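You operate a simulated robot arm through the tools that you are given. There is no shell and no other tool. Be economical: measure what you need, move in short steps, check, and stop when the job is done.

You run a simulated robot arm. Do the job below in one go: nothing can be reset, and whatever is moved stays where it is left.

JOB
Zero the bench caliper and prove it on the fob from the table.
Fine: shut the jaw, press the blue button, open it, stand the fob in and leave the jaw closed on it.

It is judged by the outcome, as a careful person would: the job done as asked, and still so three seconds after it is handed in. It fails if anything else is knocked over, pushed out of place, dropped, spilled or broken.

ROBOT AND FRAMES
A 7-joint arm with a two-finger parallel gripper on a trunk, on a base that drives. Base frame: it is fixed to the floor where the robot stands at the start and does not move with it; the origin is under the middle of the robot, x ahead of it, y to its left, z up. Units: m, degrees, N and s.
With the tool pointing down near the work surface it reaches from about 0.1 to 0.88 m from the robot's upright axis, wherever it stands. Its first joint turns from -115.0 to 115.0 degrees. Places, roughly: bench caliper jaw [0.5, 0.2, 0.8]; blue slider [0.5, 0.3, 0.8]; green slider [0.6, 0.3, 0.8]; red slider [0.4, 0.3, 0.8]. Payload 3.91 kg.
Tool frame: the origin (TCP) lies between the finger pads and is the grasp point; the fingertips stand 0.03 m ahead of it; z points along the fingers, y is the line along which they close. The gripper opens to 0.11 m. The fingers are 0.02 m wide and 0.01 m thick; the gripper's body (0.048 by 0.112 m) begins 0.055 m behind the TCP.
Orientation is that of the tool frame in the base frame, as a unit quaternion [w, x, y, z]. With the fingers straight down and closing along the base's y, the tool's x points along the base's -x, its y along +y and its z along -z.

CONTROLS
- The arm moves only by the tool drive_tool. Its argument "rows" is one flat list of numbers, 6 for each row, row after row: the shift along the base's x, y, z in m, then the turn, a rotation vector about the base's x, y, z in degrees. In form: [tx, ty, tz, ax, ay, az, tx, ty, tz, ax, ay, az, ...]. A call has 1 to 8 rows; each row shifts and turns the commanded pose from where the row before left it. "claw" is the closure in counts, from 0 (fully open) to 255 (shut), set as the call begins (left out, the last holds). Rows are played at 5 a second. More than 0.05 m and 8.6 degrees between two rows, or a gripper value outside its range, and nothing of the call is played. Where a pose cannot be reached the arm comes as near as it can. A force on the tool above 40 N (or 10 N above the force at the start of the call, whichever is more), or a blocked arm, ends the call early, and 0.2 s more pass. The fingers move at their own pace (about 0.153 m/s each) and stop on an object; they squeeze with about 44 N. The grip force told is the motor's: it shows also when the fingers shut on nothing. Time passes only in rows, and 0.2 s behind the last, so rows that do not move let the fingers close. The reply holds the time, the measured pose of the TCP, the force on the tool along the base axes, the opening and the grip force, in the units named above and with some noise, with the torque about the TCP (base axes, N m) and any sound that the robot's microphone picked up.
- Cameras (640 x 400 px; columns grow to the right, rows downward): "scene" is now at [0.2265, 0.1947, 1.2827]; the picture's right is [-0.13, -0.99, 0.00], its down [-0.63, 0.09, -0.77] and it looks along [0.77, -0.10, -0.64] (base axes); focal length 253 px, centre (320, 200). "wrist" rides on the gripper at [0.072, 0.017, -0.103] in the tool frame; the picture's right is [-0.23, 0.97, 0.00], its down [-0.76, -0.18, -0.62] and it looks along [-0.61, -0.14, 0.78] (tool axes); focal length 222 px, centre (320, 200). There is no depth. A picture from a camera that has moved, and an enlarged one, comes with that camera's place and axes in the base frame and with its lens.
- snapshot(camera): a new picture of that camera. No time passes.
- slide_trunk(by): slides the trunk up (or, below 0, down) by that many m; the arm and the scene camera ride with it, the base frame stays. It gives what a move gives, with no picture.
- base_move(legs): drives the robot by 1 to 6 legs, each [ahead, left, turn to the left] in m, m and degrees, along the robot's own axes; the way and the turn of a leg run together, so that a leg with both is an arc; at most 1.5 m and 180 degrees a leg. The arm and the cameras ride along, it lands a little off, and it stops where it bumps. It gives what a move gives.
- pan_tilt(pan, tilt): turns the head with the scene camera to pan (to the left, within 80 degrees either way) and tilt (down, from -29 to 69), counted from straight ahead of the robot. It gives what a move gives.
- enlarge(camera, box): a new picture of the part [left, top, right, bottom] of that camera's present view, enlarged. No time passes.
- hand_in(): hands the job in; it is judged then, once.

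Go step by step. Nothing tells you exact positions but the pictures and the camera data: compare them with the known pose of the tool, close in by small moves and look again before you grip or let go. The budget is 120 turns and 90 pictures, counting those below and the enlarged ones. Unless the task says otherwise, let go and move clear before handing in, and close with one line.

The tools are called after ">>>" by a JSON object that holds its "api" and its "payload". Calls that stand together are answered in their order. drive_tool: Moves the arm, as the interface text tells. Its arguments: {"type":"object","properties":{"rows":{"type":"array","items":{"type":"number"}},"claw":{"type":"number"}},"required":["rows"]} The other tools are called the same way: slide_trunk (by) slides the trunk up or down; base_move (legs) drives the base; pan_tilt (pan, tilt) turns the head that bears the scene camera; snapshot (camera) takes a picture; enlarge (camera, box) takes an enlarged picture of a part of a camera's view; hand_in () hands the job in.

At the start:

```text
time: 0.0
tcp_pos: [0.5548, -0.0255, 1.0918]
orientation: [0.001, 0.0, 1.0, -0.001]
wrist_force: [0.1, -0.1, -0.2]
wrist_torque: [-0.04, -0.02, -0.01]
opening: 0.1099
gripper_force: 0.1
trunk travel left (down, up): [-0.625, 0.365]
robot x, y, heading: [-0.0013, 0.0028, 0.1]
head pan, tilt: [-7.7, 39.4]
```

scene: 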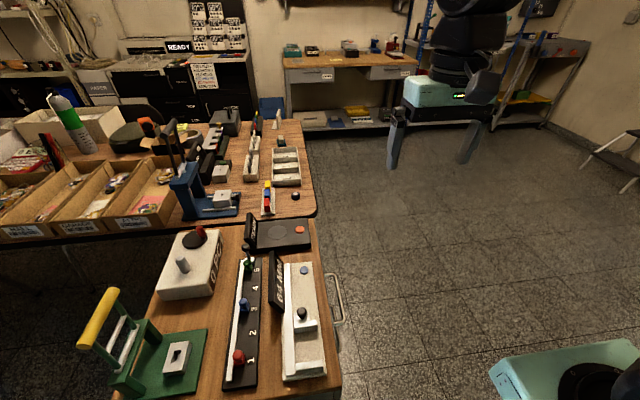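
wrist: 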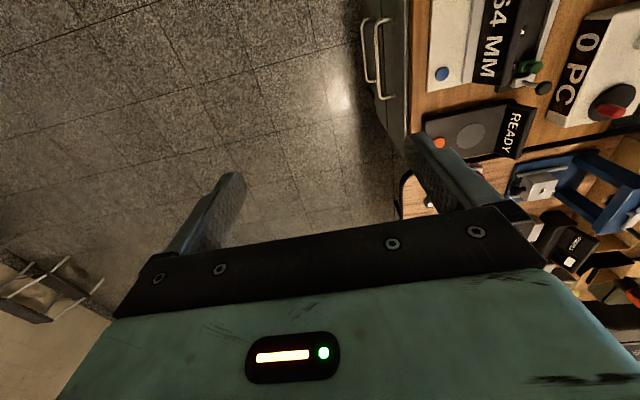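

I see the bench with a white caliper (display "64 MM", blue button at the far end, a black-knobbed jaw). I'll look closer at the caliper and for the fob.

>>> {"api": "enlarge", "payload": {"camera": "scene", "box": [220, 230, 360, 390]}}

>>> {"api": "enlarge", "payload": {"camera": "scene", "box": [170, 110, 330, 250]}}

>>> {"api": "enlarge", "payload": {"camera": "scene", "box": [70, 220, 250, 400]}}

```text
2.50 times, centred on (290, 310) of scene
camera zoom: at [0.2265, 0.1947, 1.2827], right [-0.13, -0.99, 0.0], down [-0.63, 0.09, -0.77], along [0.77, -0.1, -0.64], focal length 633 px, centre (395, -75)
```

zoom: 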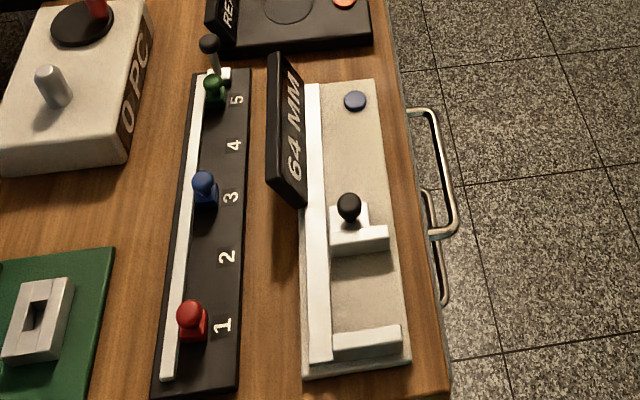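

```text
2.86 times, centred on (250, 180) of scene
camera zoom: at [0.2265, 0.1947, 1.2827], right [-0.13, -0.99, 0.0], down [-0.63, 0.09, -0.77], along [0.77, -0.1, -0.64], focal length 724 px, centre (520, 257)
```

zoom: 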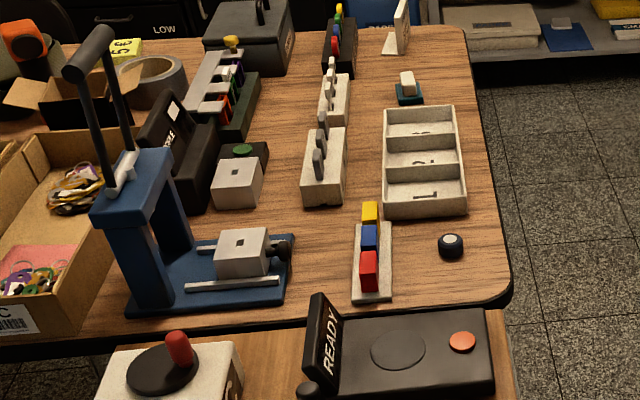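

```text
2.22 times, centred on (160, 310) of scene
camera zoom: at [0.2265, 0.1947, 1.2827], right [-0.13, -0.99, 0.0], down [-0.63, 0.09, -0.77], along [0.77, -0.1, -0.64], focal length 563 px, centre (676, -44)
```

zoom: 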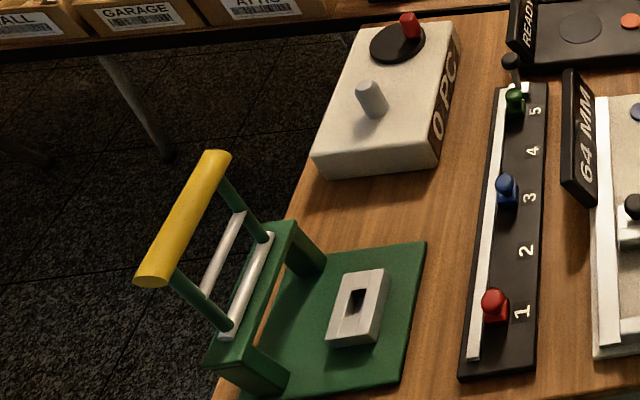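

The caliper lies along x: fixed anvil near x≈0.37, jaw near 0.44, blue button near (0.56, 0.19). The fob is probably the small black-and-white piece on the far table near (0.84, 0.19). I'll raise the camera view of these by turning the head and moving the arm.

>>> {"api": "enlarge", "payload": {"camera": "scene", "box": [265, 140, 325, 215]}}

>>> {"api": "drive_tool", "payload": {"rows": [-0.03, 0.05, 0, 0, 0, 0, -0.03, 0.05, 0, 0, 0, 0, -0.03, 0.05, 0, 0, 0, 0, -0.03, 0.05, 0, 0, 0, 0, 0, 0, 0, 0, 0, 0]}}

>>> {"api": "snapshot", "payload": {"camera": "wrist"}}

>>> {"api": "snapshot", "payload": {"camera": "scene"}}

```text
5.33 times, centred on (295, 178) of scene
camera zoom: at [0.2265, 0.1947, 1.2827], right [-0.13, -0.99, 0.0], down [-0.63, 0.09, -0.77], along [0.77, -0.1, -0.64], focal length 1351 px, centre (453, 320)
```

zoom: 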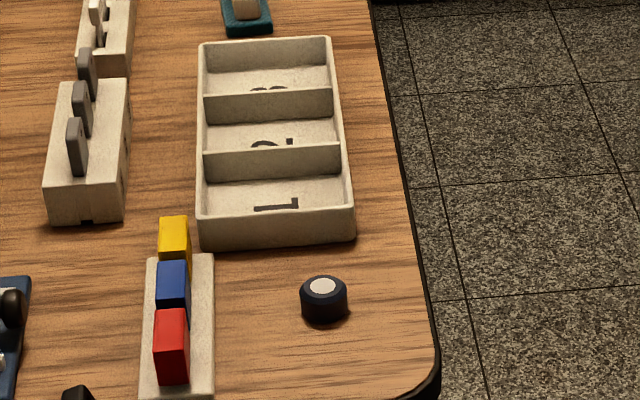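

```text
refused: row 1 steps farther than a row can; nothing moved
```

```text
83 pictures are left
camera wrist: at [0.4829, -0.0093, 1.194], right [0.23, 0.97, 0.0], down [0.76, -0.18, 0.62], along [0.61, -0.14, -0.78], focal length 222 px, centre (320, 200)
```

wrist: 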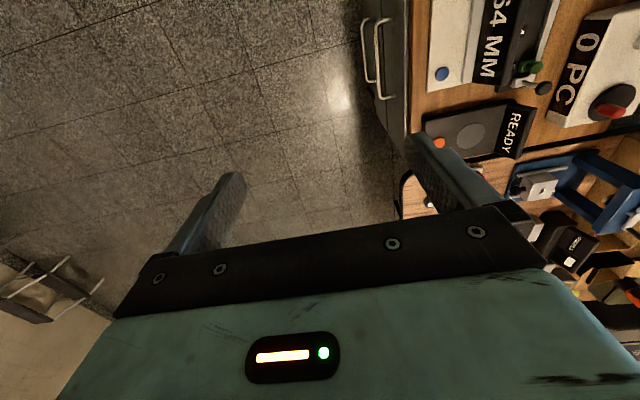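

```text
82 pictures are left
camera scene: at [0.2265, 0.1947, 1.2827], right [-0.13, -0.99, 0.0], down [-0.63, 0.09, -0.77], along [0.77, -0.1, -0.64], focal length 253 px, centre (320, 200)
```

scene: 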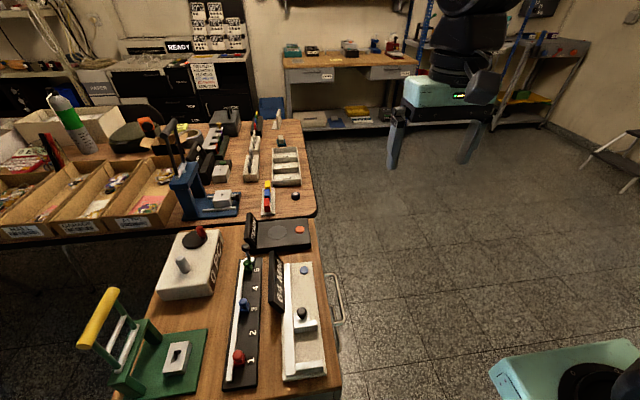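

The fob is the small black cylinder with a white top on the far table. I'll move the wrist over the caliper for a close view.

>>> {"api": "drive_tool", "payload": {"rows": [-0.025, 0.04, 0, 0, 0, 0, -0.025, 0.04, 0, 0, 0, 0, -0.025, 0.04, 0, 0, 0, 0, -0.025, 0.04, 0, 0, 0, 0, -0.025, 0.04, 0, 0, 0, 0, -0.03, 0.015, 0, 0, 0, 0, 0, 0, 0, 0, 0, 0]}}

>>> {"api": "snapshot", "payload": {"camera": "wrist"}}

>>> {"api": "snapshot", "payload": {"camera": "scene"}}

```text
time: 1.6
tcp_pos: [0.4027, 0.1882, 1.0912]
orientation: [0.001, -0.001, 1.0, -0.001]
wrist_force: [-0.9, 0.0, -0.6]
wrist_torque: [-0.01, -0.01, 0.0]
opening: 0.1099
gripper_force: 0.0
trunk travel left (down, up): [-0.625, 0.365]
robot x, y, heading: [0.0033, 0.0001, -0.1]
head pan, tilt: [-7.7, 39.4]
```

```text
81 pictures are left
camera wrist: at [0.3293, 0.2055, 1.1929], right [0.23, 0.97, 0.0], down [0.76, -0.18, 0.62], along [0.61, -0.14, -0.78], focal length 222 px, centre (320, 200)
```

wrist: 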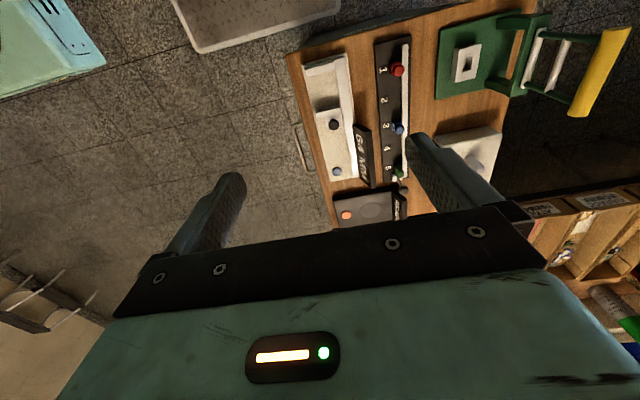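

```text
80 pictures are left
camera scene: at [0.2265, 0.1947, 1.2827], right [-0.13, -0.99, 0.0], down [-0.63, 0.09, -0.77], along [0.77, -0.1, -0.64], focal length 253 px, centre (320, 200)
```

scene: 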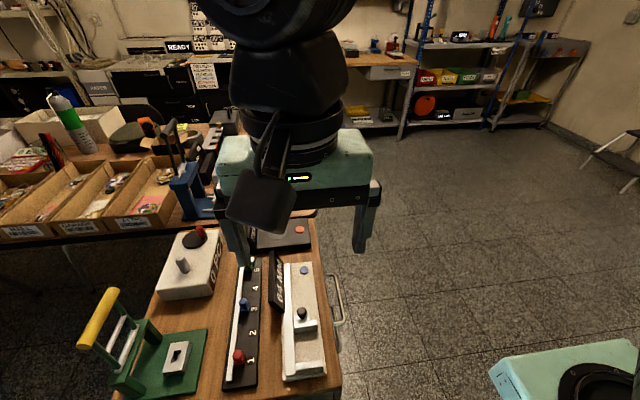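

>>> {"api": "enlarge", "payload": {"camera": "wrist", "box": [280, 40, 420, 220]}}

>>> {"api": "enlarge", "payload": {"camera": "scene", "box": [260, 250, 340, 390]}}

```text
2.22 times, centred on (350, 130) of wrist
camera zoom: at [0.3293, 0.2055, 1.1929], right [0.23, 0.97, 0.0], down [0.76, -0.18, 0.62], along [0.61, -0.14, -0.78], focal length 494 px, centre (253, 356)
```

zoom: 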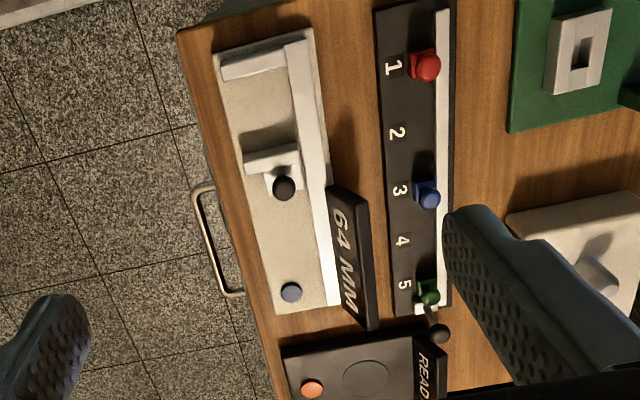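

```text
2.86 times, centred on (300, 320) of scene
camera zoom: at [0.2265, 0.1947, 1.2827], right [-0.13, -0.99, 0.0], down [-0.63, 0.09, -0.77], along [0.77, -0.1, -0.64], focal length 724 px, centre (377, -143)
```

zoom: 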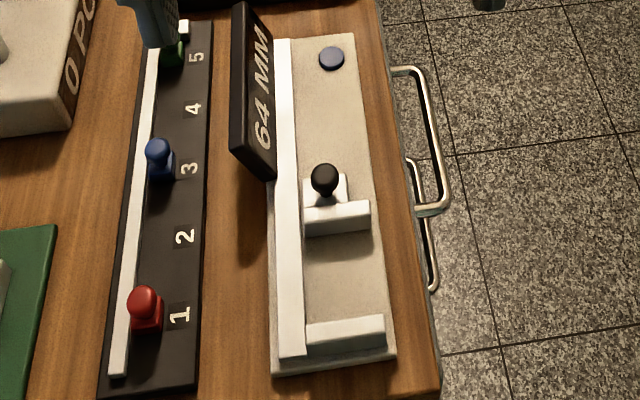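

Jaw, knob and button are visible; the cleanest approach is to have the fingers close along x (straddling the knob, staying clear of the display). I'll turn the tool 90° about z and then look.

>>> {"api": "drive_tool", "payload": {"rows": [0.01, 0, 0, 0, 0, 8.5, 0.01, 0, 0, 0, 0, 8.5, 0.01, 0, 0, 0, 0, 8.5, 0.01, 0, 0, 0, 0, 8.5, 0.01, 0, 0, 0, 0, 8.5, 0, 0, 0, 0, 0, 8.5], "claw": 130}}

>>> {"api": "drive_tool", "payload": {"rows": [0, 0, -0.03, 0, 0, 8.5, 0, 0, -0.03, 0, 0, 8.5, 0, 0, -0.03, 0, 0, 8.5, 0, 0, -0.03, 0, 0, 8.5, 0, 0, -0.03, 0, 0, 5, 0, 0, 0, 0, 0, 0]}}

>>> {"api": "snapshot", "payload": {"camera": "wrist"}}

>>> {"api": "snapshot", "payload": {"camera": "scene"}}

```text
time: 3.0
tcp_pos: [0.4514, 0.1895, 1.0913]
orientation: [0.0, -0.432, 0.902, -0.001]
wrist_force: [0.2, 0.4, 0.6]
wrist_torque: [-0.03, -0.02, -0.04]
opening: 0.0538
gripper_force: 0.0
trunk travel left (down, up): [-0.625, 0.365]
robot x, y, heading: [-0.0014, -0.0005, 0.0]
head pan, tilt: [-7.7, 39.4]
```

```text
time: 4.4
tcp_pos: [0.4502, 0.1885, 0.9408]
orientation: [-0.001, 0.708, -0.706, 0.001]
wrist_force: [-0.5, 0.4, 0.6]
wrist_torque: [0.0, 0.01, 0.01]
opening: 0.054
gripper_force: 0.1
trunk travel left (down, up): [-0.625, 0.365]
robot x, y, heading: [-0.0001, 0.0002, 0.1]
head pan, tilt: [-7.7, 39.4]
```

```text
77 pictures are left
camera wrist: at [0.4338, 0.1161, 1.0439], right [-0.97, 0.23, 0.0], down [0.18, 0.76, 0.62], along [0.14, 0.61, -0.78], focal length 222 px, centre (320, 200)
```

wrist: 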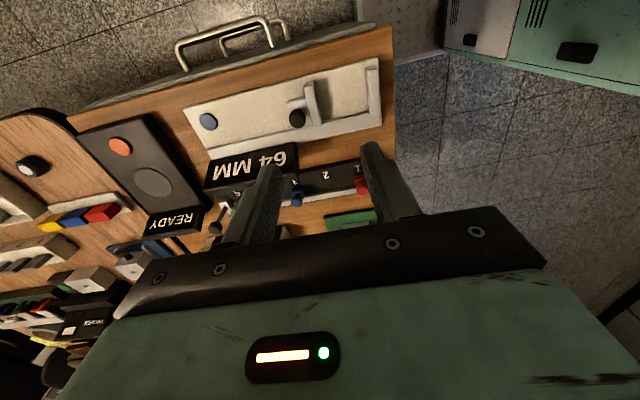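

```text
76 pictures are left
camera scene: at [0.2264, 0.1947, 1.2827], right [-0.13, -0.99, 0.0], down [-0.63, 0.09, -0.77], along [0.77, -0.1, -0.64], focal length 253 px, centre (320, 200)
```

scene: 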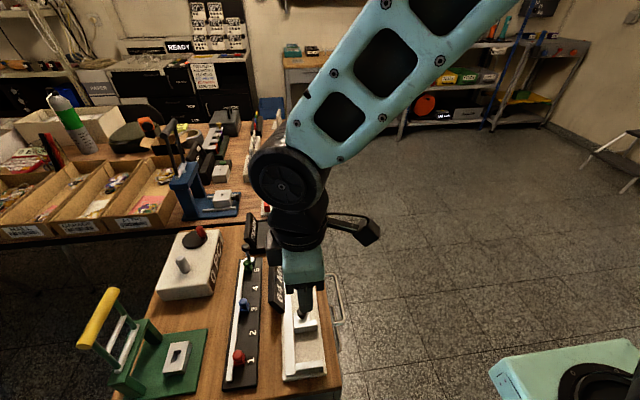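

Triangulating gives the knob near (0.486, 0.201, 0.76). I'll centre above it at z≈0.85 and look again.

>>> {"api": "drive_tool", "payload": {"rows": [0.018, 0.006, -0.03, 0, 0, 0, 0.018, 0.006, -0.03, 0, 0, 0, 0, 0, -0.02, 0, 0, 0, 0, 0, 0, 0, 0, 0]}}

>>> {"api": "snapshot", "payload": {"camera": "wrist"}}

>>> {"api": "enlarge", "payload": {"camera": "scene", "box": [240, 230, 360, 390]}}

```text
time: 5.4
tcp_pos: [0.4844, 0.1997, 0.8617]
orientation: [0.0, -0.707, 0.708, -0.001]
wrist_force: [-0.1, -0.8, -0.7]
wrist_torque: [-0.03, 0.01, 0.01]
opening: 0.054
gripper_force: 0.0
trunk travel left (down, up): [-0.625, 0.365]
robot x, y, heading: [0.0017, 0.003, -0.2]
head pan, tilt: [-7.7, 39.4]
```

```text
75 pictures are left
camera wrist: at [0.4678, 0.1268, 0.964], right [-0.97, 0.23, 0.0], down [0.18, 0.76, 0.62], along [0.14, 0.61, -0.78], focal length 222 px, centre (320, 200)
```

wrist: 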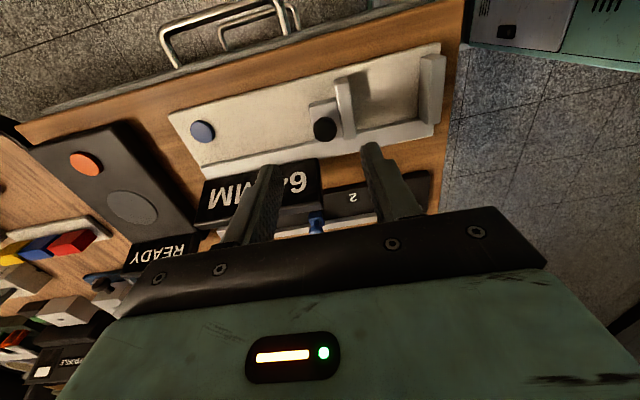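

```text
2.50 times, centred on (300, 310) of scene
camera zoom: at [0.2264, 0.1947, 1.2827], right [-0.13, -0.99, 0.0], down [-0.63, 0.09, -0.77], along [0.77, -0.1, -0.64], focal length 633 px, centre (370, -75)
```

zoom: 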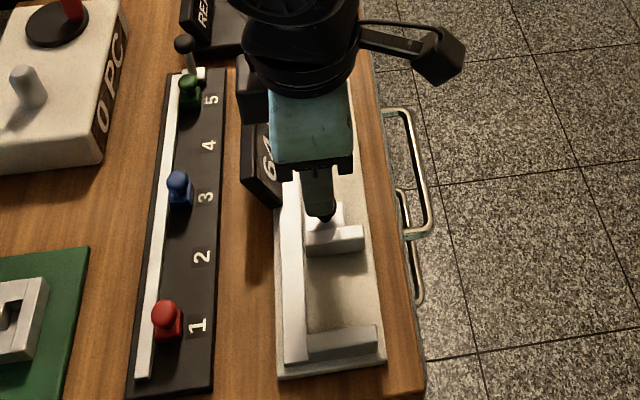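

Refined knob position ≈ (0.483, 0.201, 0.77). I descend so that the tips end around z 0.755, straddling the knob.

>>> {"api": "drive_tool", "payload": {"rows": [0, 0.001, -0.025, 0, 0, 0, 0, 0, -0.02, 0, 0, 0, 0, 0, -0.015, 0, 0, 0, 0, 0, 0, 0, 0, 0]}}

>>> {"api": "snapshot", "payload": {"camera": "wrist"}}

>>> {"api": "enlarge", "payload": {"camera": "scene", "box": [270, 290, 340, 380]}}

```text
time: 6.4
tcp_pos: [0.4865, 0.2005, 0.8049]
orientation: [-0.001, 0.707, -0.707, 0.001]
wrist_force: [0.0, -7.9, 40.0]
wrist_torque: [-0.38, 1.22, 0.16]
opening: 0.054
gripper_force: 0.4
trunk travel left (down, up): [-0.625, 0.365]
robot x, y, heading: [0.0001, 0.0014, -0.1]
head pan, tilt: [-7.7, 39.4]
```

```text
73 pictures are left
camera wrist: at [0.4694, 0.129, 0.9065], right [-0.97, 0.23, 0.0], down [0.18, 0.76, 0.62], along [0.14, 0.61, -0.78], focal length 222 px, centre (320, 200)
```

wrist: 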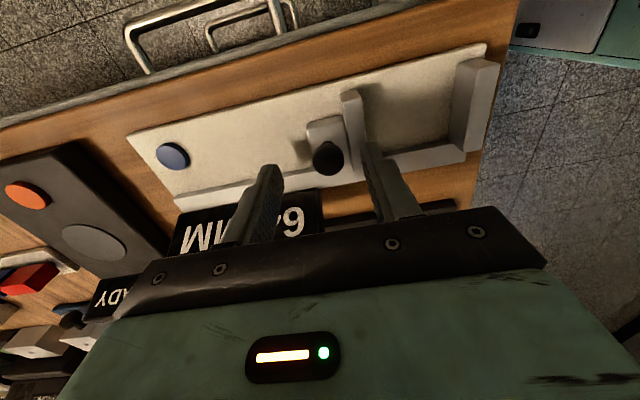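

```text
4.44 times, centred on (305, 335) of scene
camera zoom: at [0.2255, 0.1939, 1.2837], right [-0.13, -0.99, 0.0], down [-0.63, 0.09, -0.77], along [0.77, -0.1, -0.63], focal length 1126 px, centre (387, -400)
```

zoom: 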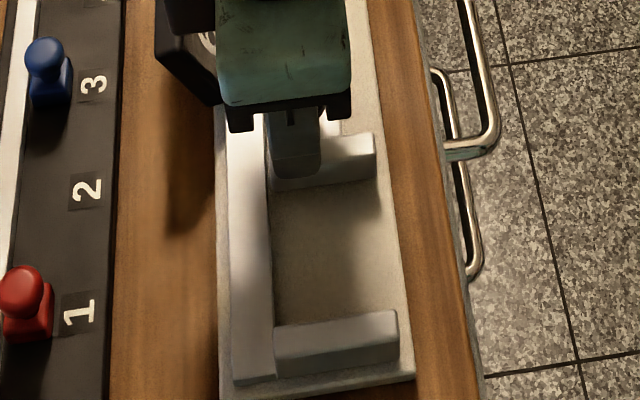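

The −x fingertip landed on the jaw plate top (so it's at z≈0.775). Instead I'll lift, shut the fingers, go down on the +x side of the knob, and push the jaw towards the anvil.

>>> {"api": "drive_tool", "payload": {"rows": [0, 0, 0.04, 0, 0, 0, 0.025, 0, 0.005, 0, 0, 0, 0, 0, 0, 0, 0, 0, 0, 0, 0, 0, 0, 0], "claw": 255}}

>>> {"api": "snapshot", "payload": {"camera": "wrist"}}

>>> {"api": "enlarge", "payload": {"camera": "scene", "box": [270, 270, 340, 350]}}

```text
time: 7.4
tcp_pos: [0.5108, 0.2019, 0.848]
orientation: [-0.002, 0.707, -0.707, 0.001]
wrist_force: [0.0, -0.2, 0.0]
wrist_torque: [0.04, 0.03, 0.01]
opening: 0.0
gripper_force: 38.1
trunk travel left (down, up): [-0.625, 0.365]
robot x, y, heading: [-0.0033, -0.0015, -0.0]
head pan, tilt: [-7.7, 39.4]
```

```text
71 pictures are left
camera wrist: at [0.4937, 0.1292, 0.9498], right [-0.97, 0.23, 0.0], down [0.18, 0.76, 0.62], along [0.14, 0.61, -0.78], focal length 222 px, centre (320, 200)
```

wrist: 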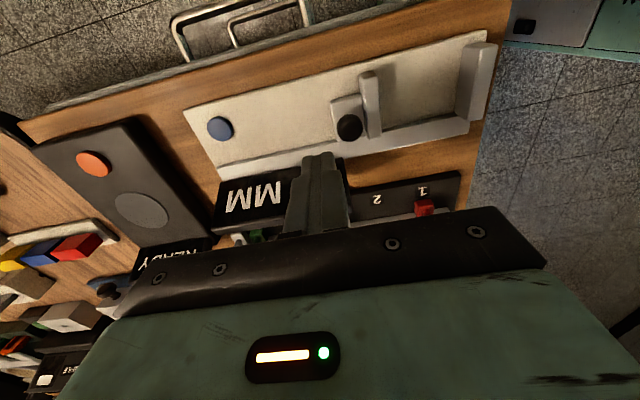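

```text
5.00 times, centred on (305, 310) of scene
camera zoom: at [0.2265, 0.1947, 1.2826], right [-0.13, -0.99, 0.0], down [-0.63, 0.09, -0.77], along [0.77, -0.1, -0.64], focal length 1266 px, centre (395, -350)
```

zoom: 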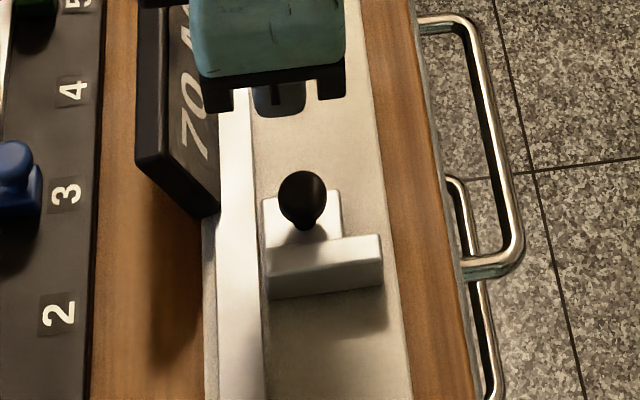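

>>> {"api": "drive_tool", "payload": {"rows": [0.009, 0, 0, 0, 0, 0, 0, 0, -0.03, 0, 0, 0, 0, 0, -0.02, 0, 0, 0, 0, 0, -0.01, 0, 0, 0, 0, 0, 0, 0, 0, 0]}}

>>> {"api": "snapshot", "payload": {"camera": "wrist"}}

>>> {"api": "enlarge", "payload": {"camera": "scene", "box": [270, 270, 340, 350]}}

```text
time: 8.6
tcp_pos: [0.52, 0.2005, 0.7868]
orientation: [-0.001, 0.707, -0.707, 0.0]
wrist_force: [0.1, -0.2, 0.0]
wrist_torque: [-0.01, -0.02, -0.01]
opening: 0.0001
gripper_force: 38.0
trunk travel left (down, up): [-0.625, 0.365]
robot x, y, heading: [0.0006, 0.0028, 0.1]
head pan, tilt: [-7.7, 39.4]
```

```text
69 pictures are left
camera wrist: at [0.5034, 0.1282, 0.8893], right [-0.97, 0.23, 0.0], down [0.18, 0.76, 0.62], along [0.14, 0.61, -0.78], focal length 222 px, centre (320, 200)
```

wrist: 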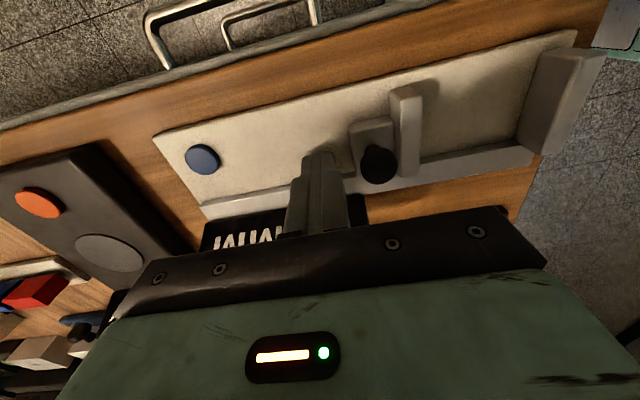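

```text
5.00 times, centred on (305, 310) of scene
camera zoom: at [0.2265, 0.1947, 1.2827], right [-0.13, -0.99, 0.0], down [-0.63, 0.09, -0.77], along [0.77, -0.1, -0.64], focal length 1266 px, centre (395, -350)
```

zoom: 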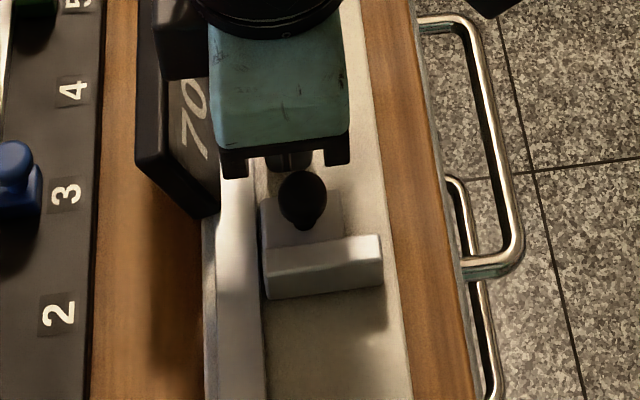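

Finger is behind the knob at the right height. I push the jaw towards −x.

>>> {"api": "drive_tool", "payload": {"rows": [-0.01, 0, 0, 0, 0, 0, -0.01, 0, 0, 0, 0, 0, -0.01, 0, 0, 0, 0, 0, -0.01, 0, 0, 0, 0, 0, -0.01, 0, 0, 0, 0, 0, -0.01, 0, 0, 0, 0, 0, 0, 0, 0, 0, 0, 0]}}

>>> {"api": "enlarge", "payload": {"camera": "scene", "box": [240, 270, 340, 390]}}

```text
time: 10.2
tcp_pos: [0.4603, 0.2021, 0.7877]
orientation: [0.001, -0.707, 0.707, 0.0]
wrist_force: [0.0, 0.0, 0.5]
wrist_torque: [0.04, 0.03, 0.0]
opening: 0.0
gripper_force: 37.6
trunk travel left (down, up): [-0.625, 0.365]
robot x, y, heading: [-0.0014, 0.0007, -0.1]
head pan, tilt: [-7.7, 39.4]
```

```text
3.33 times, centred on (290, 330) of scene
camera zoom: at [0.2265, 0.1947, 1.2827], right [-0.13, -0.99, 0.0], down [-0.63, 0.09, -0.77], along [0.77, -0.1, -0.64], focal length 844 px, centre (420, -233)
```

zoom: 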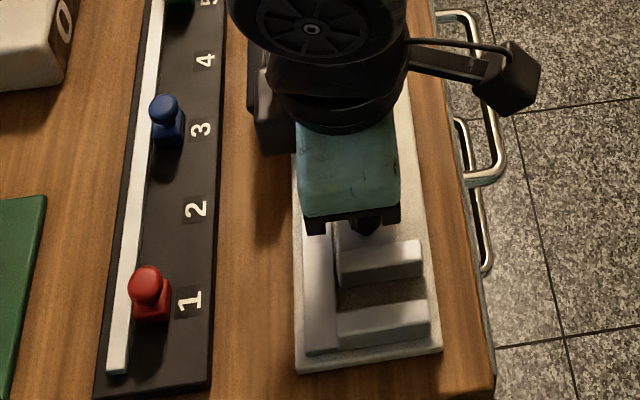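

>>> {"api": "drive_tool", "payload": {"rows": [-0.01, 0, 0, 0, 0, 0, -0.01, 0, 0, 0, 0, 0, -0.005, 0, 0, 0, 0, 0, -0.005, 0, 0, 0, 0, 0, -0.005, 0, 0, 0, 0, 0, -0.005, 0, 0, 0, 0, 0, -0.005, 0, 0, 0, 0, 0]}}

>>> {"api": "enlarge", "payload": {"camera": "scene", "box": [240, 270, 340, 390]}}

```text
time: 11.1
tcp_pos: [0.4411, 0.201, 0.7884]
orientation: [0.005, -0.704, 0.711, -0.002]
wrist_force: [7.8, -0.6, -0.7]
wrist_torque: [-0.02, 0.0, 0.06]
opening: 0.0
gripper_force: 37.2
trunk travel left (down, up): [-0.625, 0.365]
robot x, y, heading: [-0.0034, 0.0011, -0.2]
head pan, tilt: [-7.7, 39.4]
stopped in row 4: the force on the tool passed its limit at 45 N (the readings are from after the stop); the commanded pose is now the measured one
```

```text
3.33 times, centred on (290, 330) of scene
camera zoom: at [0.2275, 0.1946, 1.2827], right [-0.13, -0.99, 0.0], down [-0.63, 0.09, -0.77], along [0.77, -0.1, -0.64], focal length 844 px, centre (420, -233)
```

zoom: 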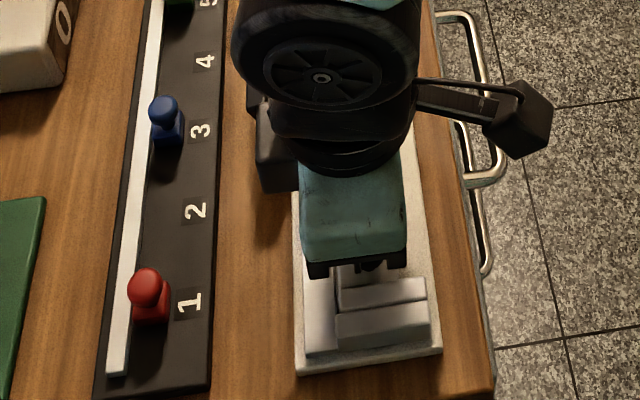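

The jaw is against the anvil (45 N stop). I back off, rise, check the display, and move above the blue button at about (0.600, 0.183).

>>> {"api": "drive_tool", "payload": {"rows": [0.02, 0, 0, 0, 0, 0, 0.015, 0, 0.03, 0, 0, 0, 0.04, -0.006, 0.02, 0, 0, 0, 0.045, -0.006, 0, 0, 0, 0, 0.039, -0.006, 0, 0, 0, 0, 0, 0, 0, 0, 0, 0]}}

>>> {"api": "snapshot", "payload": {"camera": "wrist"}}

>>> {"api": "enlarge", "payload": {"camera": "scene", "box": [240, 250, 340, 390]}}

```text
time: 12.5
tcp_pos: [0.5996, 0.1824, 0.8385]
orientation: [0.006, -0.704, 0.71, -0.002]
wrist_force: [-0.7, 0.4, 0.1]
wrist_torque: [-0.01, 0.0, -0.01]
opening: 0.0004
gripper_force: 38.1
trunk travel left (down, up): [-0.625, 0.365]
robot x, y, heading: [0.0017, -0.0003, -0.1]
head pan, tilt: [-7.7, 39.4]
```

```text
65 pictures are left
camera wrist: at [0.5816, 0.1101, 0.9401], right [-0.97, 0.23, -0.01], down [0.18, 0.76, 0.63], along [0.15, 0.61, -0.78], focal length 222 px, centre (320, 200)
```

wrist: 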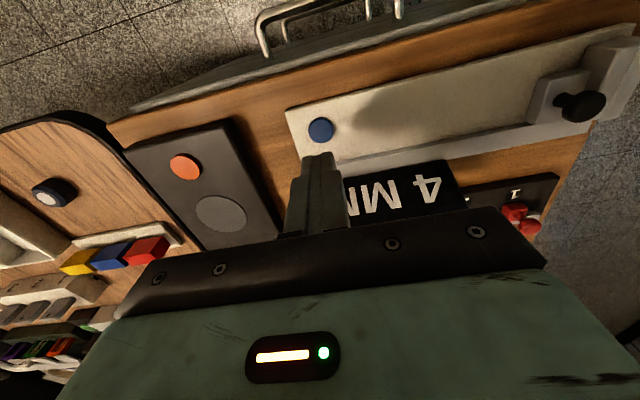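

```text
2.86 times, centred on (290, 320) of scene
camera zoom: at [0.227, 0.1946, 1.2827], right [-0.13, -0.99, 0.0], down [-0.63, 0.09, -0.77], along [0.77, -0.1, -0.64], focal length 724 px, centre (406, -143)
```

zoom: 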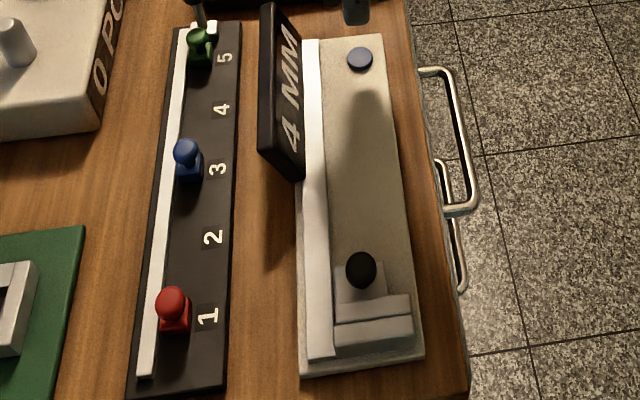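

>>> {"api": "enlarge", "payload": {"camera": "scene", "box": [285, 330, 325, 380]}}

>>> {"api": "enlarge", "payload": {"camera": "wrist", "box": [540, 20, 640, 140]}}

```text
8.00 times, centred on (305, 355) of scene
camera zoom: at [0.227, 0.1946, 1.2827], right [-0.13, -0.99, 0.0], down [-0.63, 0.09, -0.77], along [0.77, -0.1, -0.64], focal length 2026 px, centre (440, -1040)
```

zoom: 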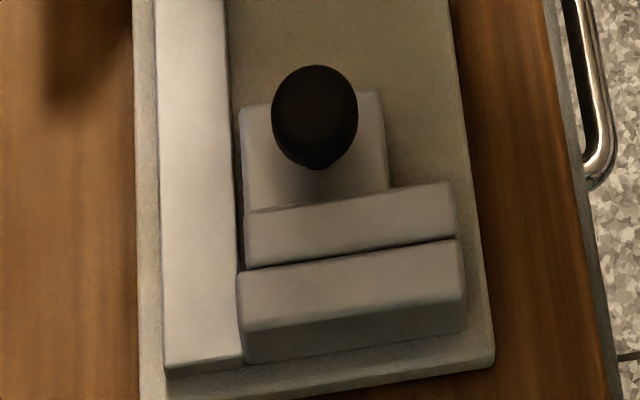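

```text
3.33 times, centred on (590, 80) of wrist
camera zoom: at [0.5816, 0.1101, 0.9401], right [-0.97, 0.23, -0.01], down [0.18, 0.76, 0.63], along [0.15, 0.61, -0.78], focal length 740 px, centre (-580, 600)
```

zoom: 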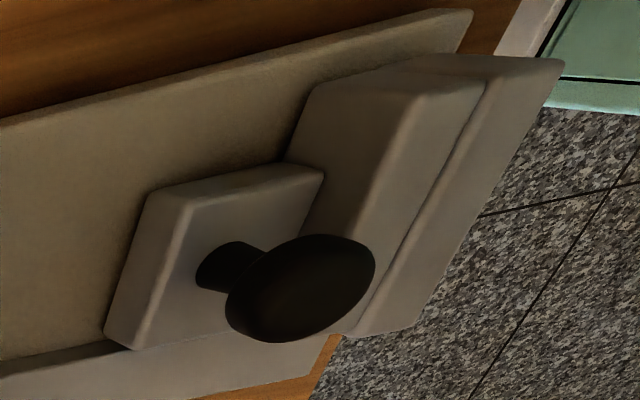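

Jaw is shut and reads 4 mm (the zero error). The tool is directly over the button; I press down gently.

>>> {"api": "drive_tool", "payload": {"rows": [0, 0, -0.02, 0, 0, 0, 0, 0, -0.015, 0, 0, 0, 0, 0, -0.01, 0, 0, 0, 0, 0, -0.004, 0, 0, 0, 0, 0, -0.003, 0, 0, 0, 0, 0, -0.003, 0, 0, 0]}}

>>> {"api": "enlarge", "payload": {"camera": "scene", "box": [240, 240, 340, 330]}}

>>> {"api": "snapshot", "payload": {"camera": "wrist"}}

```text
time: 13.9
tcp_pos: [0.5989, 0.1828, 0.7832]
orientation: [0.004, -0.704, 0.71, -0.001]
wrist_force: [-1.4, -0.2, 1.9]
wrist_torque: [-0.02, 0.0, 0.0]
opening: 0.0
gripper_force: 37.4
trunk travel left (down, up): [-0.625, 0.365]
robot x, y, heading: [-0.0018, -0.0045, 0.2]
head pan, tilt: [-7.7, 39.4]
heard: click
```

```text
4.44 times, centred on (290, 285) of scene
camera zoom: at [0.227, 0.1946, 1.2827], right [-0.13, -0.99, 0.0], down [-0.63, 0.09, -0.77], along [0.77, -0.1, -0.64], focal length 1126 px, centre (453, -178)
```

zoom: 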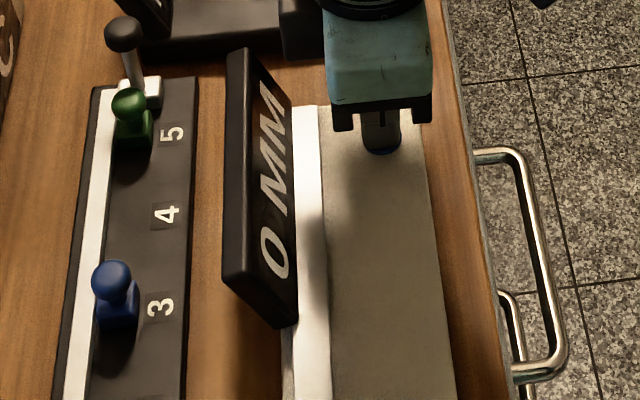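

```text
60 pictures are left
camera wrist: at [0.5816, 0.1103, 0.8848], right [-0.97, 0.24, -0.01], down [0.18, 0.76, 0.63], along [0.15, 0.61, -0.78], focal length 222 px, centre (320, 200)
```

wrist: 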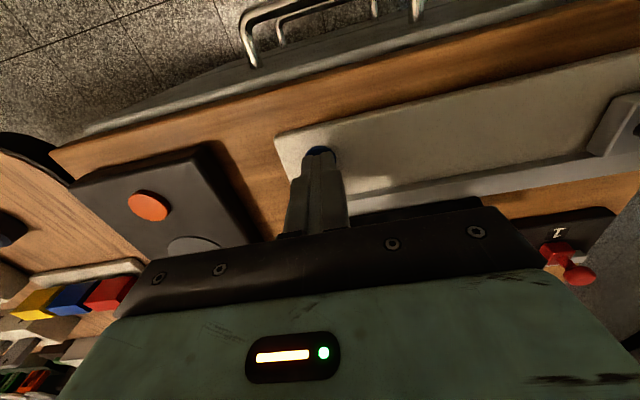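

Click heard and the display reads 0 MM. I rise, go back over the knob at about (0.420, 0.199) and open the fingers to straddle it above the plate.

>>> {"api": "drive_tool", "payload": {"rows": [0, 0, 0.04, 0, 0, 0, 0, 0, 0.04, 0, 0, 0, -0.045, 0.004, 0, 0, 0, 0, -0.045, 0.004, 0, 0, 0, 0, -0.045, 0.004, 0, 0, 0, 0, -0.043, 0.004, 0, 0, 0, 0, 0, 0, 0, 0, 0, 0], "claw": 120}}

>>> {"api": "snapshot", "payload": {"camera": "wrist"}}

>>> {"api": "enlarge", "payload": {"camera": "scene", "box": [250, 290, 340, 390]}}

```text
time: 15.5
tcp_pos: [0.4219, 0.1978, 0.8638]
orientation: [0.005, -0.704, 0.71, -0.001]
wrist_force: [-0.1, -0.3, -0.1]
wrist_torque: [0.0, 0.0, 0.0]
opening: 0.0582
gripper_force: 0.0
trunk travel left (down, up): [-0.625, 0.365]
robot x, y, heading: [0.0005, -0.0004, 0.0]
head pan, tilt: [-7.7, 39.4]
```

```text
59 pictures are left
camera wrist: at [0.4031, 0.1248, 0.9655], right [-0.97, 0.24, -0.01], down [0.18, 0.76, 0.63], along [0.15, 0.61, -0.78], focal length 222 px, centre (320, 200)
```

wrist: 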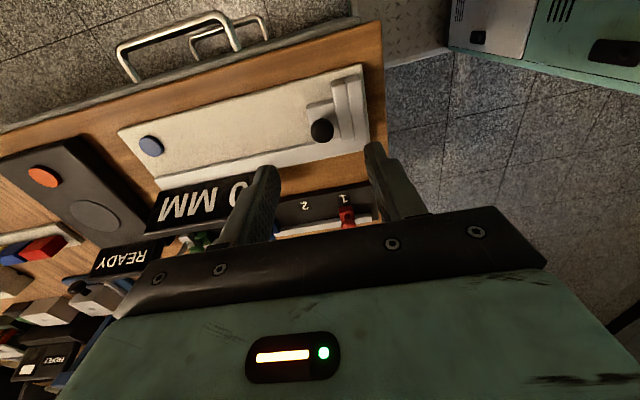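

```text
4.00 times, centred on (295, 340) of scene
camera zoom: at [0.2271, 0.1946, 1.2826], right [-0.13, -0.99, 0.0], down [-0.63, 0.09, -0.77], along [0.77, -0.1, -0.64], focal length 1013 px, centre (420, -360)
```

zoom: 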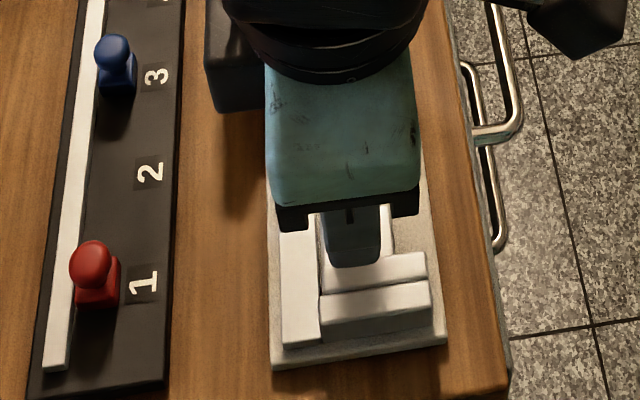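

>>> {"api": "drive_tool", "payload": {"rows": [0, -0.001, -0.025, 0, 0, 0, 0, 0, -0.015, 0, 0, 0, 0, 0, -0.01, 0, 0, 0, 0, 0, 0, 0, 0, 0]}}

>>> {"api": "drive_tool", "payload": {"rows": [0, 0, 0, 0, 0, 0, 0, 0, 0, 0, 0, 0, 0, 0, 0, 0, 0, 0], "claw": 255}}

>>> {"api": "snapshot", "payload": {"camera": "wrist"}}

```text
time: 16.5
tcp_pos: [0.4214, 0.1964, 0.8122]
orientation: [0.005, -0.704, 0.71, -0.002]
wrist_force: [-0.5, 0.2, 0.4]
wrist_torque: [0.0, 0.06, 0.02]
opening: 0.0581
gripper_force: 0.1
trunk travel left (down, up): [-0.625, 0.365]
robot x, y, heading: [0.0007, -0.0039, 0.1]
head pan, tilt: [-7.7, 39.4]
```

```text
time: 17.3
tcp_pos: [0.4217, 0.1981, 0.8135]
orientation: [0.004, -0.704, 0.71, -0.001]
wrist_force: [-0.4, -0.5, -1.5]
wrist_torque: [0.06, 0.01, -0.01]
opening: 0.0185
gripper_force: 45.2
trunk travel left (down, up): [-0.625, 0.365]
robot x, y, heading: [-0.0011, -0.0034, 0.2]
head pan, tilt: [-7.7, 39.4]
```

```text
57 pictures are left
camera wrist: at [0.4033, 0.1249, 0.9141], right [-0.97, 0.24, -0.01], down [0.18, 0.76, 0.63], along [0.15, 0.61, -0.78], focal length 222 px, centre (320, 200)
```

wrist: 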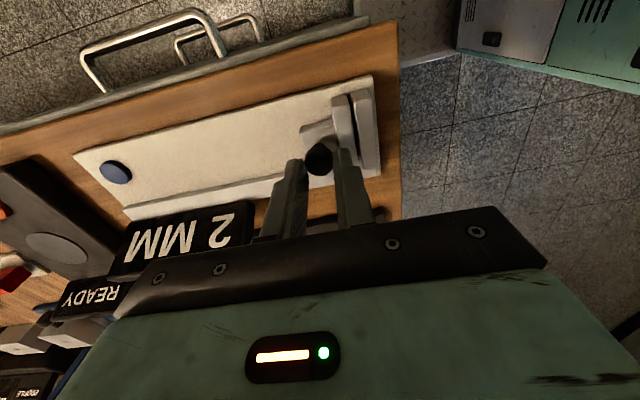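

The knob is gripped (18.5 mm). I pull the jaw open in +x by about 90 mm.

>>> {"api": "drive_tool", "payload": {"rows": [0.015, 0, 0, 0, 0, 0, 0.015, 0, 0, 0, 0, 0, 0.015, 0, 0, 0, 0, 0, 0.015, 0, 0, 0, 0, 0, 0.015, 0, 0, 0, 0, 0, 0.015, 0, 0, 0, 0, 0, 0, 0, 0, 0, 0, 0]}}

>>> {"api": "snapshot", "payload": {"camera": "wrist"}}

>>> {"api": "enlarge", "payload": {"camera": "scene", "box": [250, 270, 340, 390]}}

```text
time: 18.6
tcp_pos: [0.4949, 0.1985, 0.8149]
orientation: [-0.002, -0.706, 0.708, 0.0]
wrist_force: [-9.3, -3.8, 16.0]
wrist_torque: [-0.18, 0.31, -0.14]
opening: 0.0183
gripper_force: 44.8
trunk travel left (down, up): [-0.625, 0.365]
robot x, y, heading: [-0.0014, -0.0002, -0.1]
head pan, tilt: [-7.7, 39.4]
stopped in row 6: the force on the tool passed its limit at 54 N (the readings are from after the stop); the commanded pose is now the measured one
```

```text
56 pictures are left
camera wrist: at [0.4785, 0.126, 0.915], right [-0.97, 0.23, 0.0], down [0.18, 0.76, 0.62], along [0.14, 0.6, -0.78], focal length 222 px, centre (320, 200)
```

wrist: 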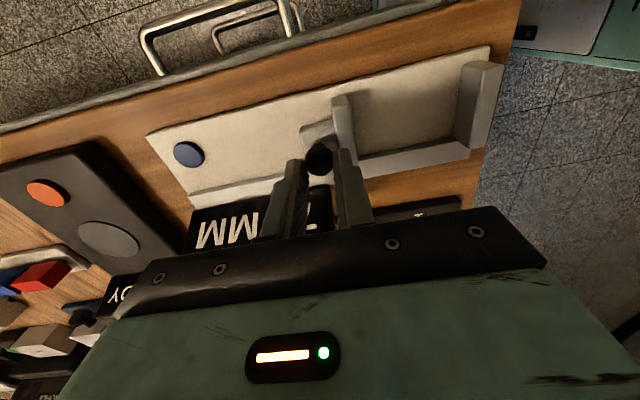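

```text
3.33 times, centred on (295, 330) of scene
camera zoom: at [0.2258, 0.1943, 1.2833], right [-0.13, -0.99, 0.0], down [-0.63, 0.09, -0.77], along [0.77, -0.1, -0.63], focal length 844 px, centre (403, -233)
```

zoom: 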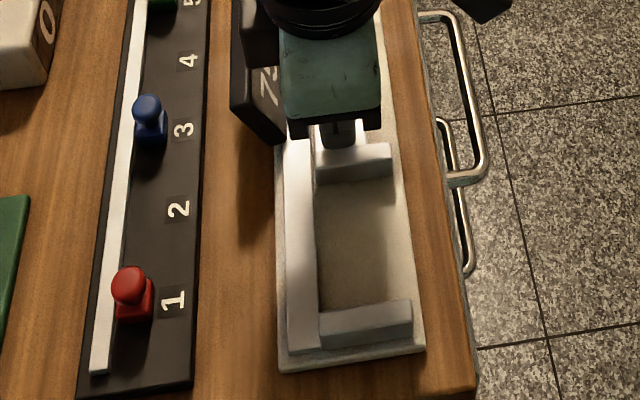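

The jaw is at its stop (~75 mm open). I release, rise, and check the clearance in front of the base, since the fob at about (0.89, 0.187) is just beyond reach.

>>> {"api": "drive_tool", "payload": {"rows": [0, 0, 0, 0, 0, 0, 0, 0, 0.03, 0, 0, 0, 0, 0, 0.05, 0, 0, 0, 0, 0, 0.05, 0, 0, 0, 0, 0, 0.03, 0, 0, 0], "claw": 150}}

>>> {"api": "pan_tilt", "payload": {"pan": 0, "tilt": 69}}

>>> {"api": "snapshot", "payload": {"camera": "scene"}}

```text
time: 19.9
tcp_pos: [0.4956, 0.2007, 0.9706]
orientation: [-0.003, -0.706, 0.708, 0.001]
wrist_force: [0.2, 0.5, 0.3]
wrist_torque: [-0.05, 0.05, 0.01]
opening: 0.0453
gripper_force: 0.0
trunk travel left (down, up): [-0.625, 0.365]
robot x, y, heading: [-0.0005, 0.0023, -0.0]
head pan, tilt: [-7.7, 39.4]
```

```text
time: 20.8
tcp_pos: [0.4962, 0.1985, 0.9691]
orientation: [-0.002, -0.706, 0.708, 0.001]
wrist_force: [0.5, 0.1, -0.3]
wrist_torque: [0.02, -0.01, 0.0]
opening: 0.0454
gripper_force: 0.0
trunk travel left (down, up): [-0.625, 0.365]
robot x, y, heading: [-0.0031, -0.0013, 0.1]
head pan, tilt: [0.0, 68.8]
```

```text
54 pictures are left
camera scene: at [0.198, 0.2061, 1.2458], right [0.0, -1.0, 0.0], down [-0.93, 0.0, -0.36], along [0.36, 0.0, -0.93], focal length 253 px, centre (320, 200)
```

scene: 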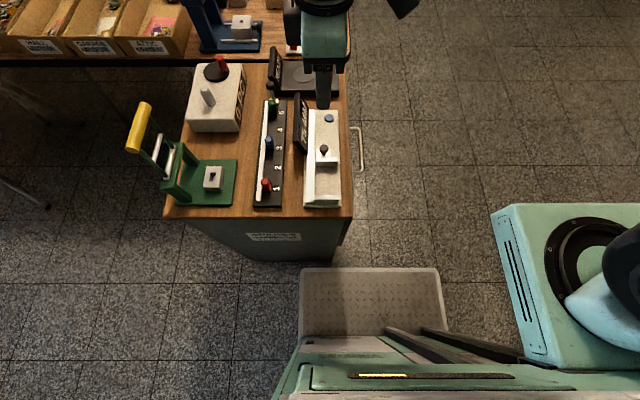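

The base overlaps the cabinet front with only ~5 cm ahead, but the floor to the right of the bench is free. I'll drive right 0.25 m then ahead 0.25 m, from where both fob and caliper are in reach.

>>> {"api": "base_move", "payload": {"legs": [[0, -0.25, 0], [0.25, 0, 0]]}}

>>> {"api": "pan_tilt", "payload": {"pan": 25, "tilt": 50}}

>>> {"api": "snapshot", "payload": {"camera": "scene"}}

```text
time: 24.0
tcp_pos: [0.7435, -0.0424, 0.9716]
orientation: [0.003, 0.709, -0.705, 0.0]
wrist_force: [0.1, -0.2, 0.6]
wrist_torque: [0.01, 0.04, -0.03]
opening: 0.0452
gripper_force: 0.0
trunk travel left (down, up): [-0.625, 0.365]
robot x, y, heading: [0.2474, -0.2456, 0.2]
head pan, tilt: [0.0, 68.8]
```

```text
time: 24.9
tcp_pos: [0.745, -0.0415, 0.9691]
orientation: [0.002, 0.709, -0.705, -0.001]
wrist_force: [0.7, -0.1, 0.0]
wrist_torque: [-0.03, 0.02, 0.01]
opening: 0.0455
gripper_force: 0.2
trunk travel left (down, up): [-0.625, 0.365]
robot x, y, heading: [0.25, -0.2466, 0.6]
head pan, tilt: [25.0, 50.0]
```

```text
53 pictures are left
camera scene: at [0.4604, -0.0051, 1.2676], right [0.43, -0.9, 0.0], down [-0.69, -0.33, -0.64], along [0.58, 0.27, -0.77], focal length 253 px, centre (320, 200)
```

scene: 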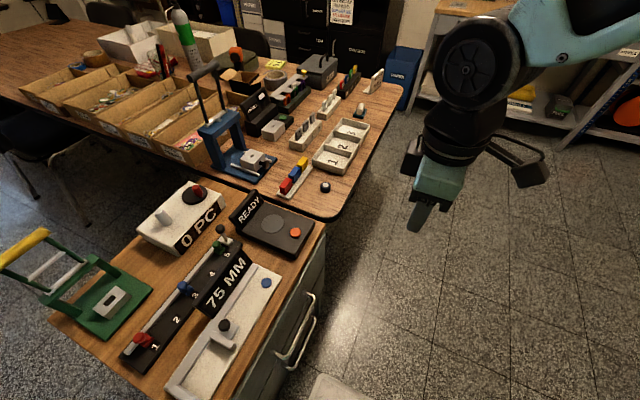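

Display reads 75 MM and everything is undisturbed. The fob comes out at about (0.892, 0.182); I move above it.

>>> {"api": "drive_tool", "payload": {"rows": [0.025, 0.037, 0, 0, 0, 0, 0.025, 0.037, 0, 0, 0, 0, 0.025, 0.037, 0, 0, 0, 0, 0.025, 0.037, 0, 0, 0, 0, 0.025, 0.037, 0, 0, 0, 0, 0.022, 0.037, 0, 0, 0, 0, 0, 0, -0.04, 0, 0, 0, 0, 0, -0.02, 0, 0, 0], "claw": 110}}

>>> {"api": "snapshot", "payload": {"camera": "wrist"}}

>>> {"api": "enlarge", "payload": {"camera": "scene", "box": [270, 120, 400, 230]}}

```text
time: 26.7
tcp_pos: [0.8907, 0.1799, 0.9077]
orientation: [0.002, 0.71, -0.704, 0.0]
wrist_force: [0.0, -1.0, 0.0]
wrist_torque: [0.01, -0.01, -0.01]
opening: 0.0627
gripper_force: 0.0
trunk travel left (down, up): [-0.625, 0.365]
robot x, y, heading: [0.2488, -0.2426, 0.2]
head pan, tilt: [25.0, 50.0]
```

```text
52 pictures are left
camera wrist: at [0.8753, 0.1086, 1.0107], right [-0.98, 0.22, 0.0], down [0.18, 0.76, 0.62], along [0.14, 0.61, -0.78], focal length 222 px, centre (320, 200)
```

wrist: 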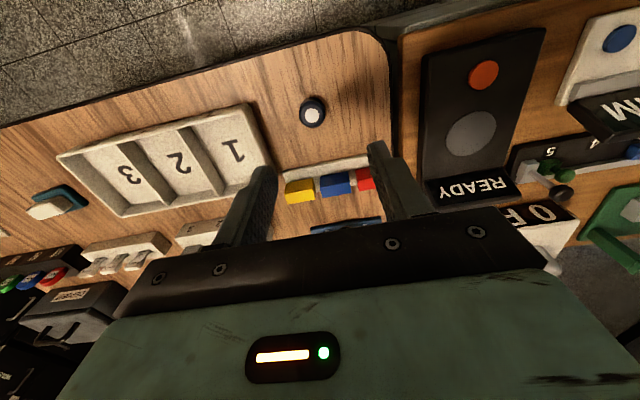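

```text
3.64 times, centred on (335, 175) of scene
camera zoom: at [0.4603, -0.005, 1.2677], right [0.43, -0.9, 0.0], down [-0.69, -0.33, -0.64], along [0.58, 0.28, -0.77], focal length 921 px, centre (266, 291)
```

zoom: 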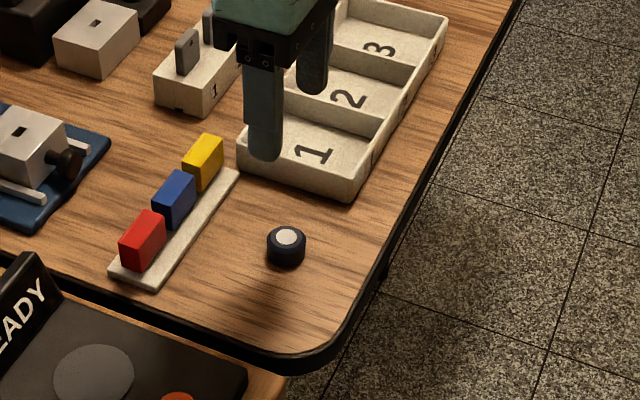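

>>> {"api": "drive_tool", "payload": {"rows": [0.006, 0.003, -0.04, 0, 0, 0, 0, 0, -0.04, 0, 0, 0, 0, 0, -0.02, 0, 0, 0, 0, 0, 0, 0, 0, 0]}}

>>> {"api": "snapshot", "payload": {"camera": "wrist"}}

>>> {"api": "enlarge", "payload": {"camera": "scene", "box": [290, 150, 360, 220]}}

```text
time: 27.7
tcp_pos: [0.8973, 0.1829, 0.8088]
orientation: [0.002, 0.709, -0.705, 0.0]
wrist_force: [-0.3, 0.0, 0.5]
wrist_torque: [0.02, 0.0, 0.01]
opening: 0.0627
gripper_force: 0.1
trunk travel left (down, up): [-0.625, 0.365]
robot x, y, heading: [0.2483, -0.2452, 0.5]
head pan, tilt: [25.0, 50.0]
```

```text
50 pictures are left
camera wrist: at [0.8819, 0.1104, 0.9117], right [-0.97, 0.22, 0.0], down [0.18, 0.76, 0.62], along [0.14, 0.61, -0.78], focal length 222 px, centre (320, 200)
```

wrist: 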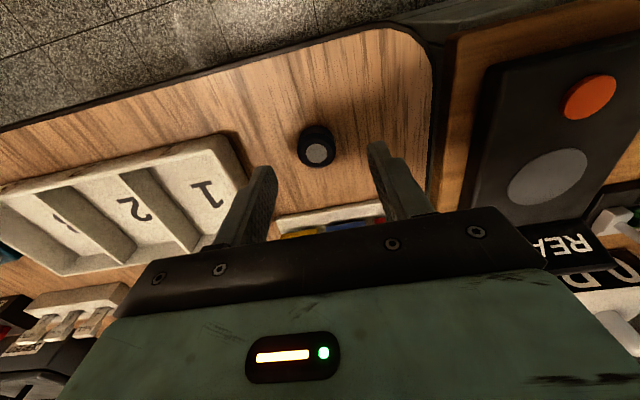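

```text
5.71 times, centred on (325, 185) of scene
camera zoom: at [0.4604, -0.005, 1.2677], right [0.43, -0.9, 0.0], down [-0.69, -0.33, -0.64], along [0.58, 0.28, -0.77], focal length 1447 px, centre (291, 286)
```

zoom: 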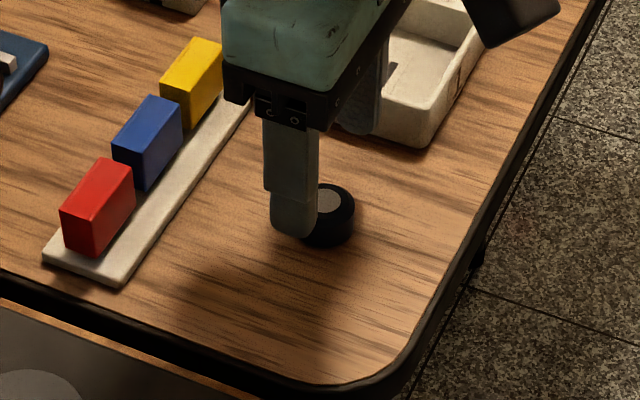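

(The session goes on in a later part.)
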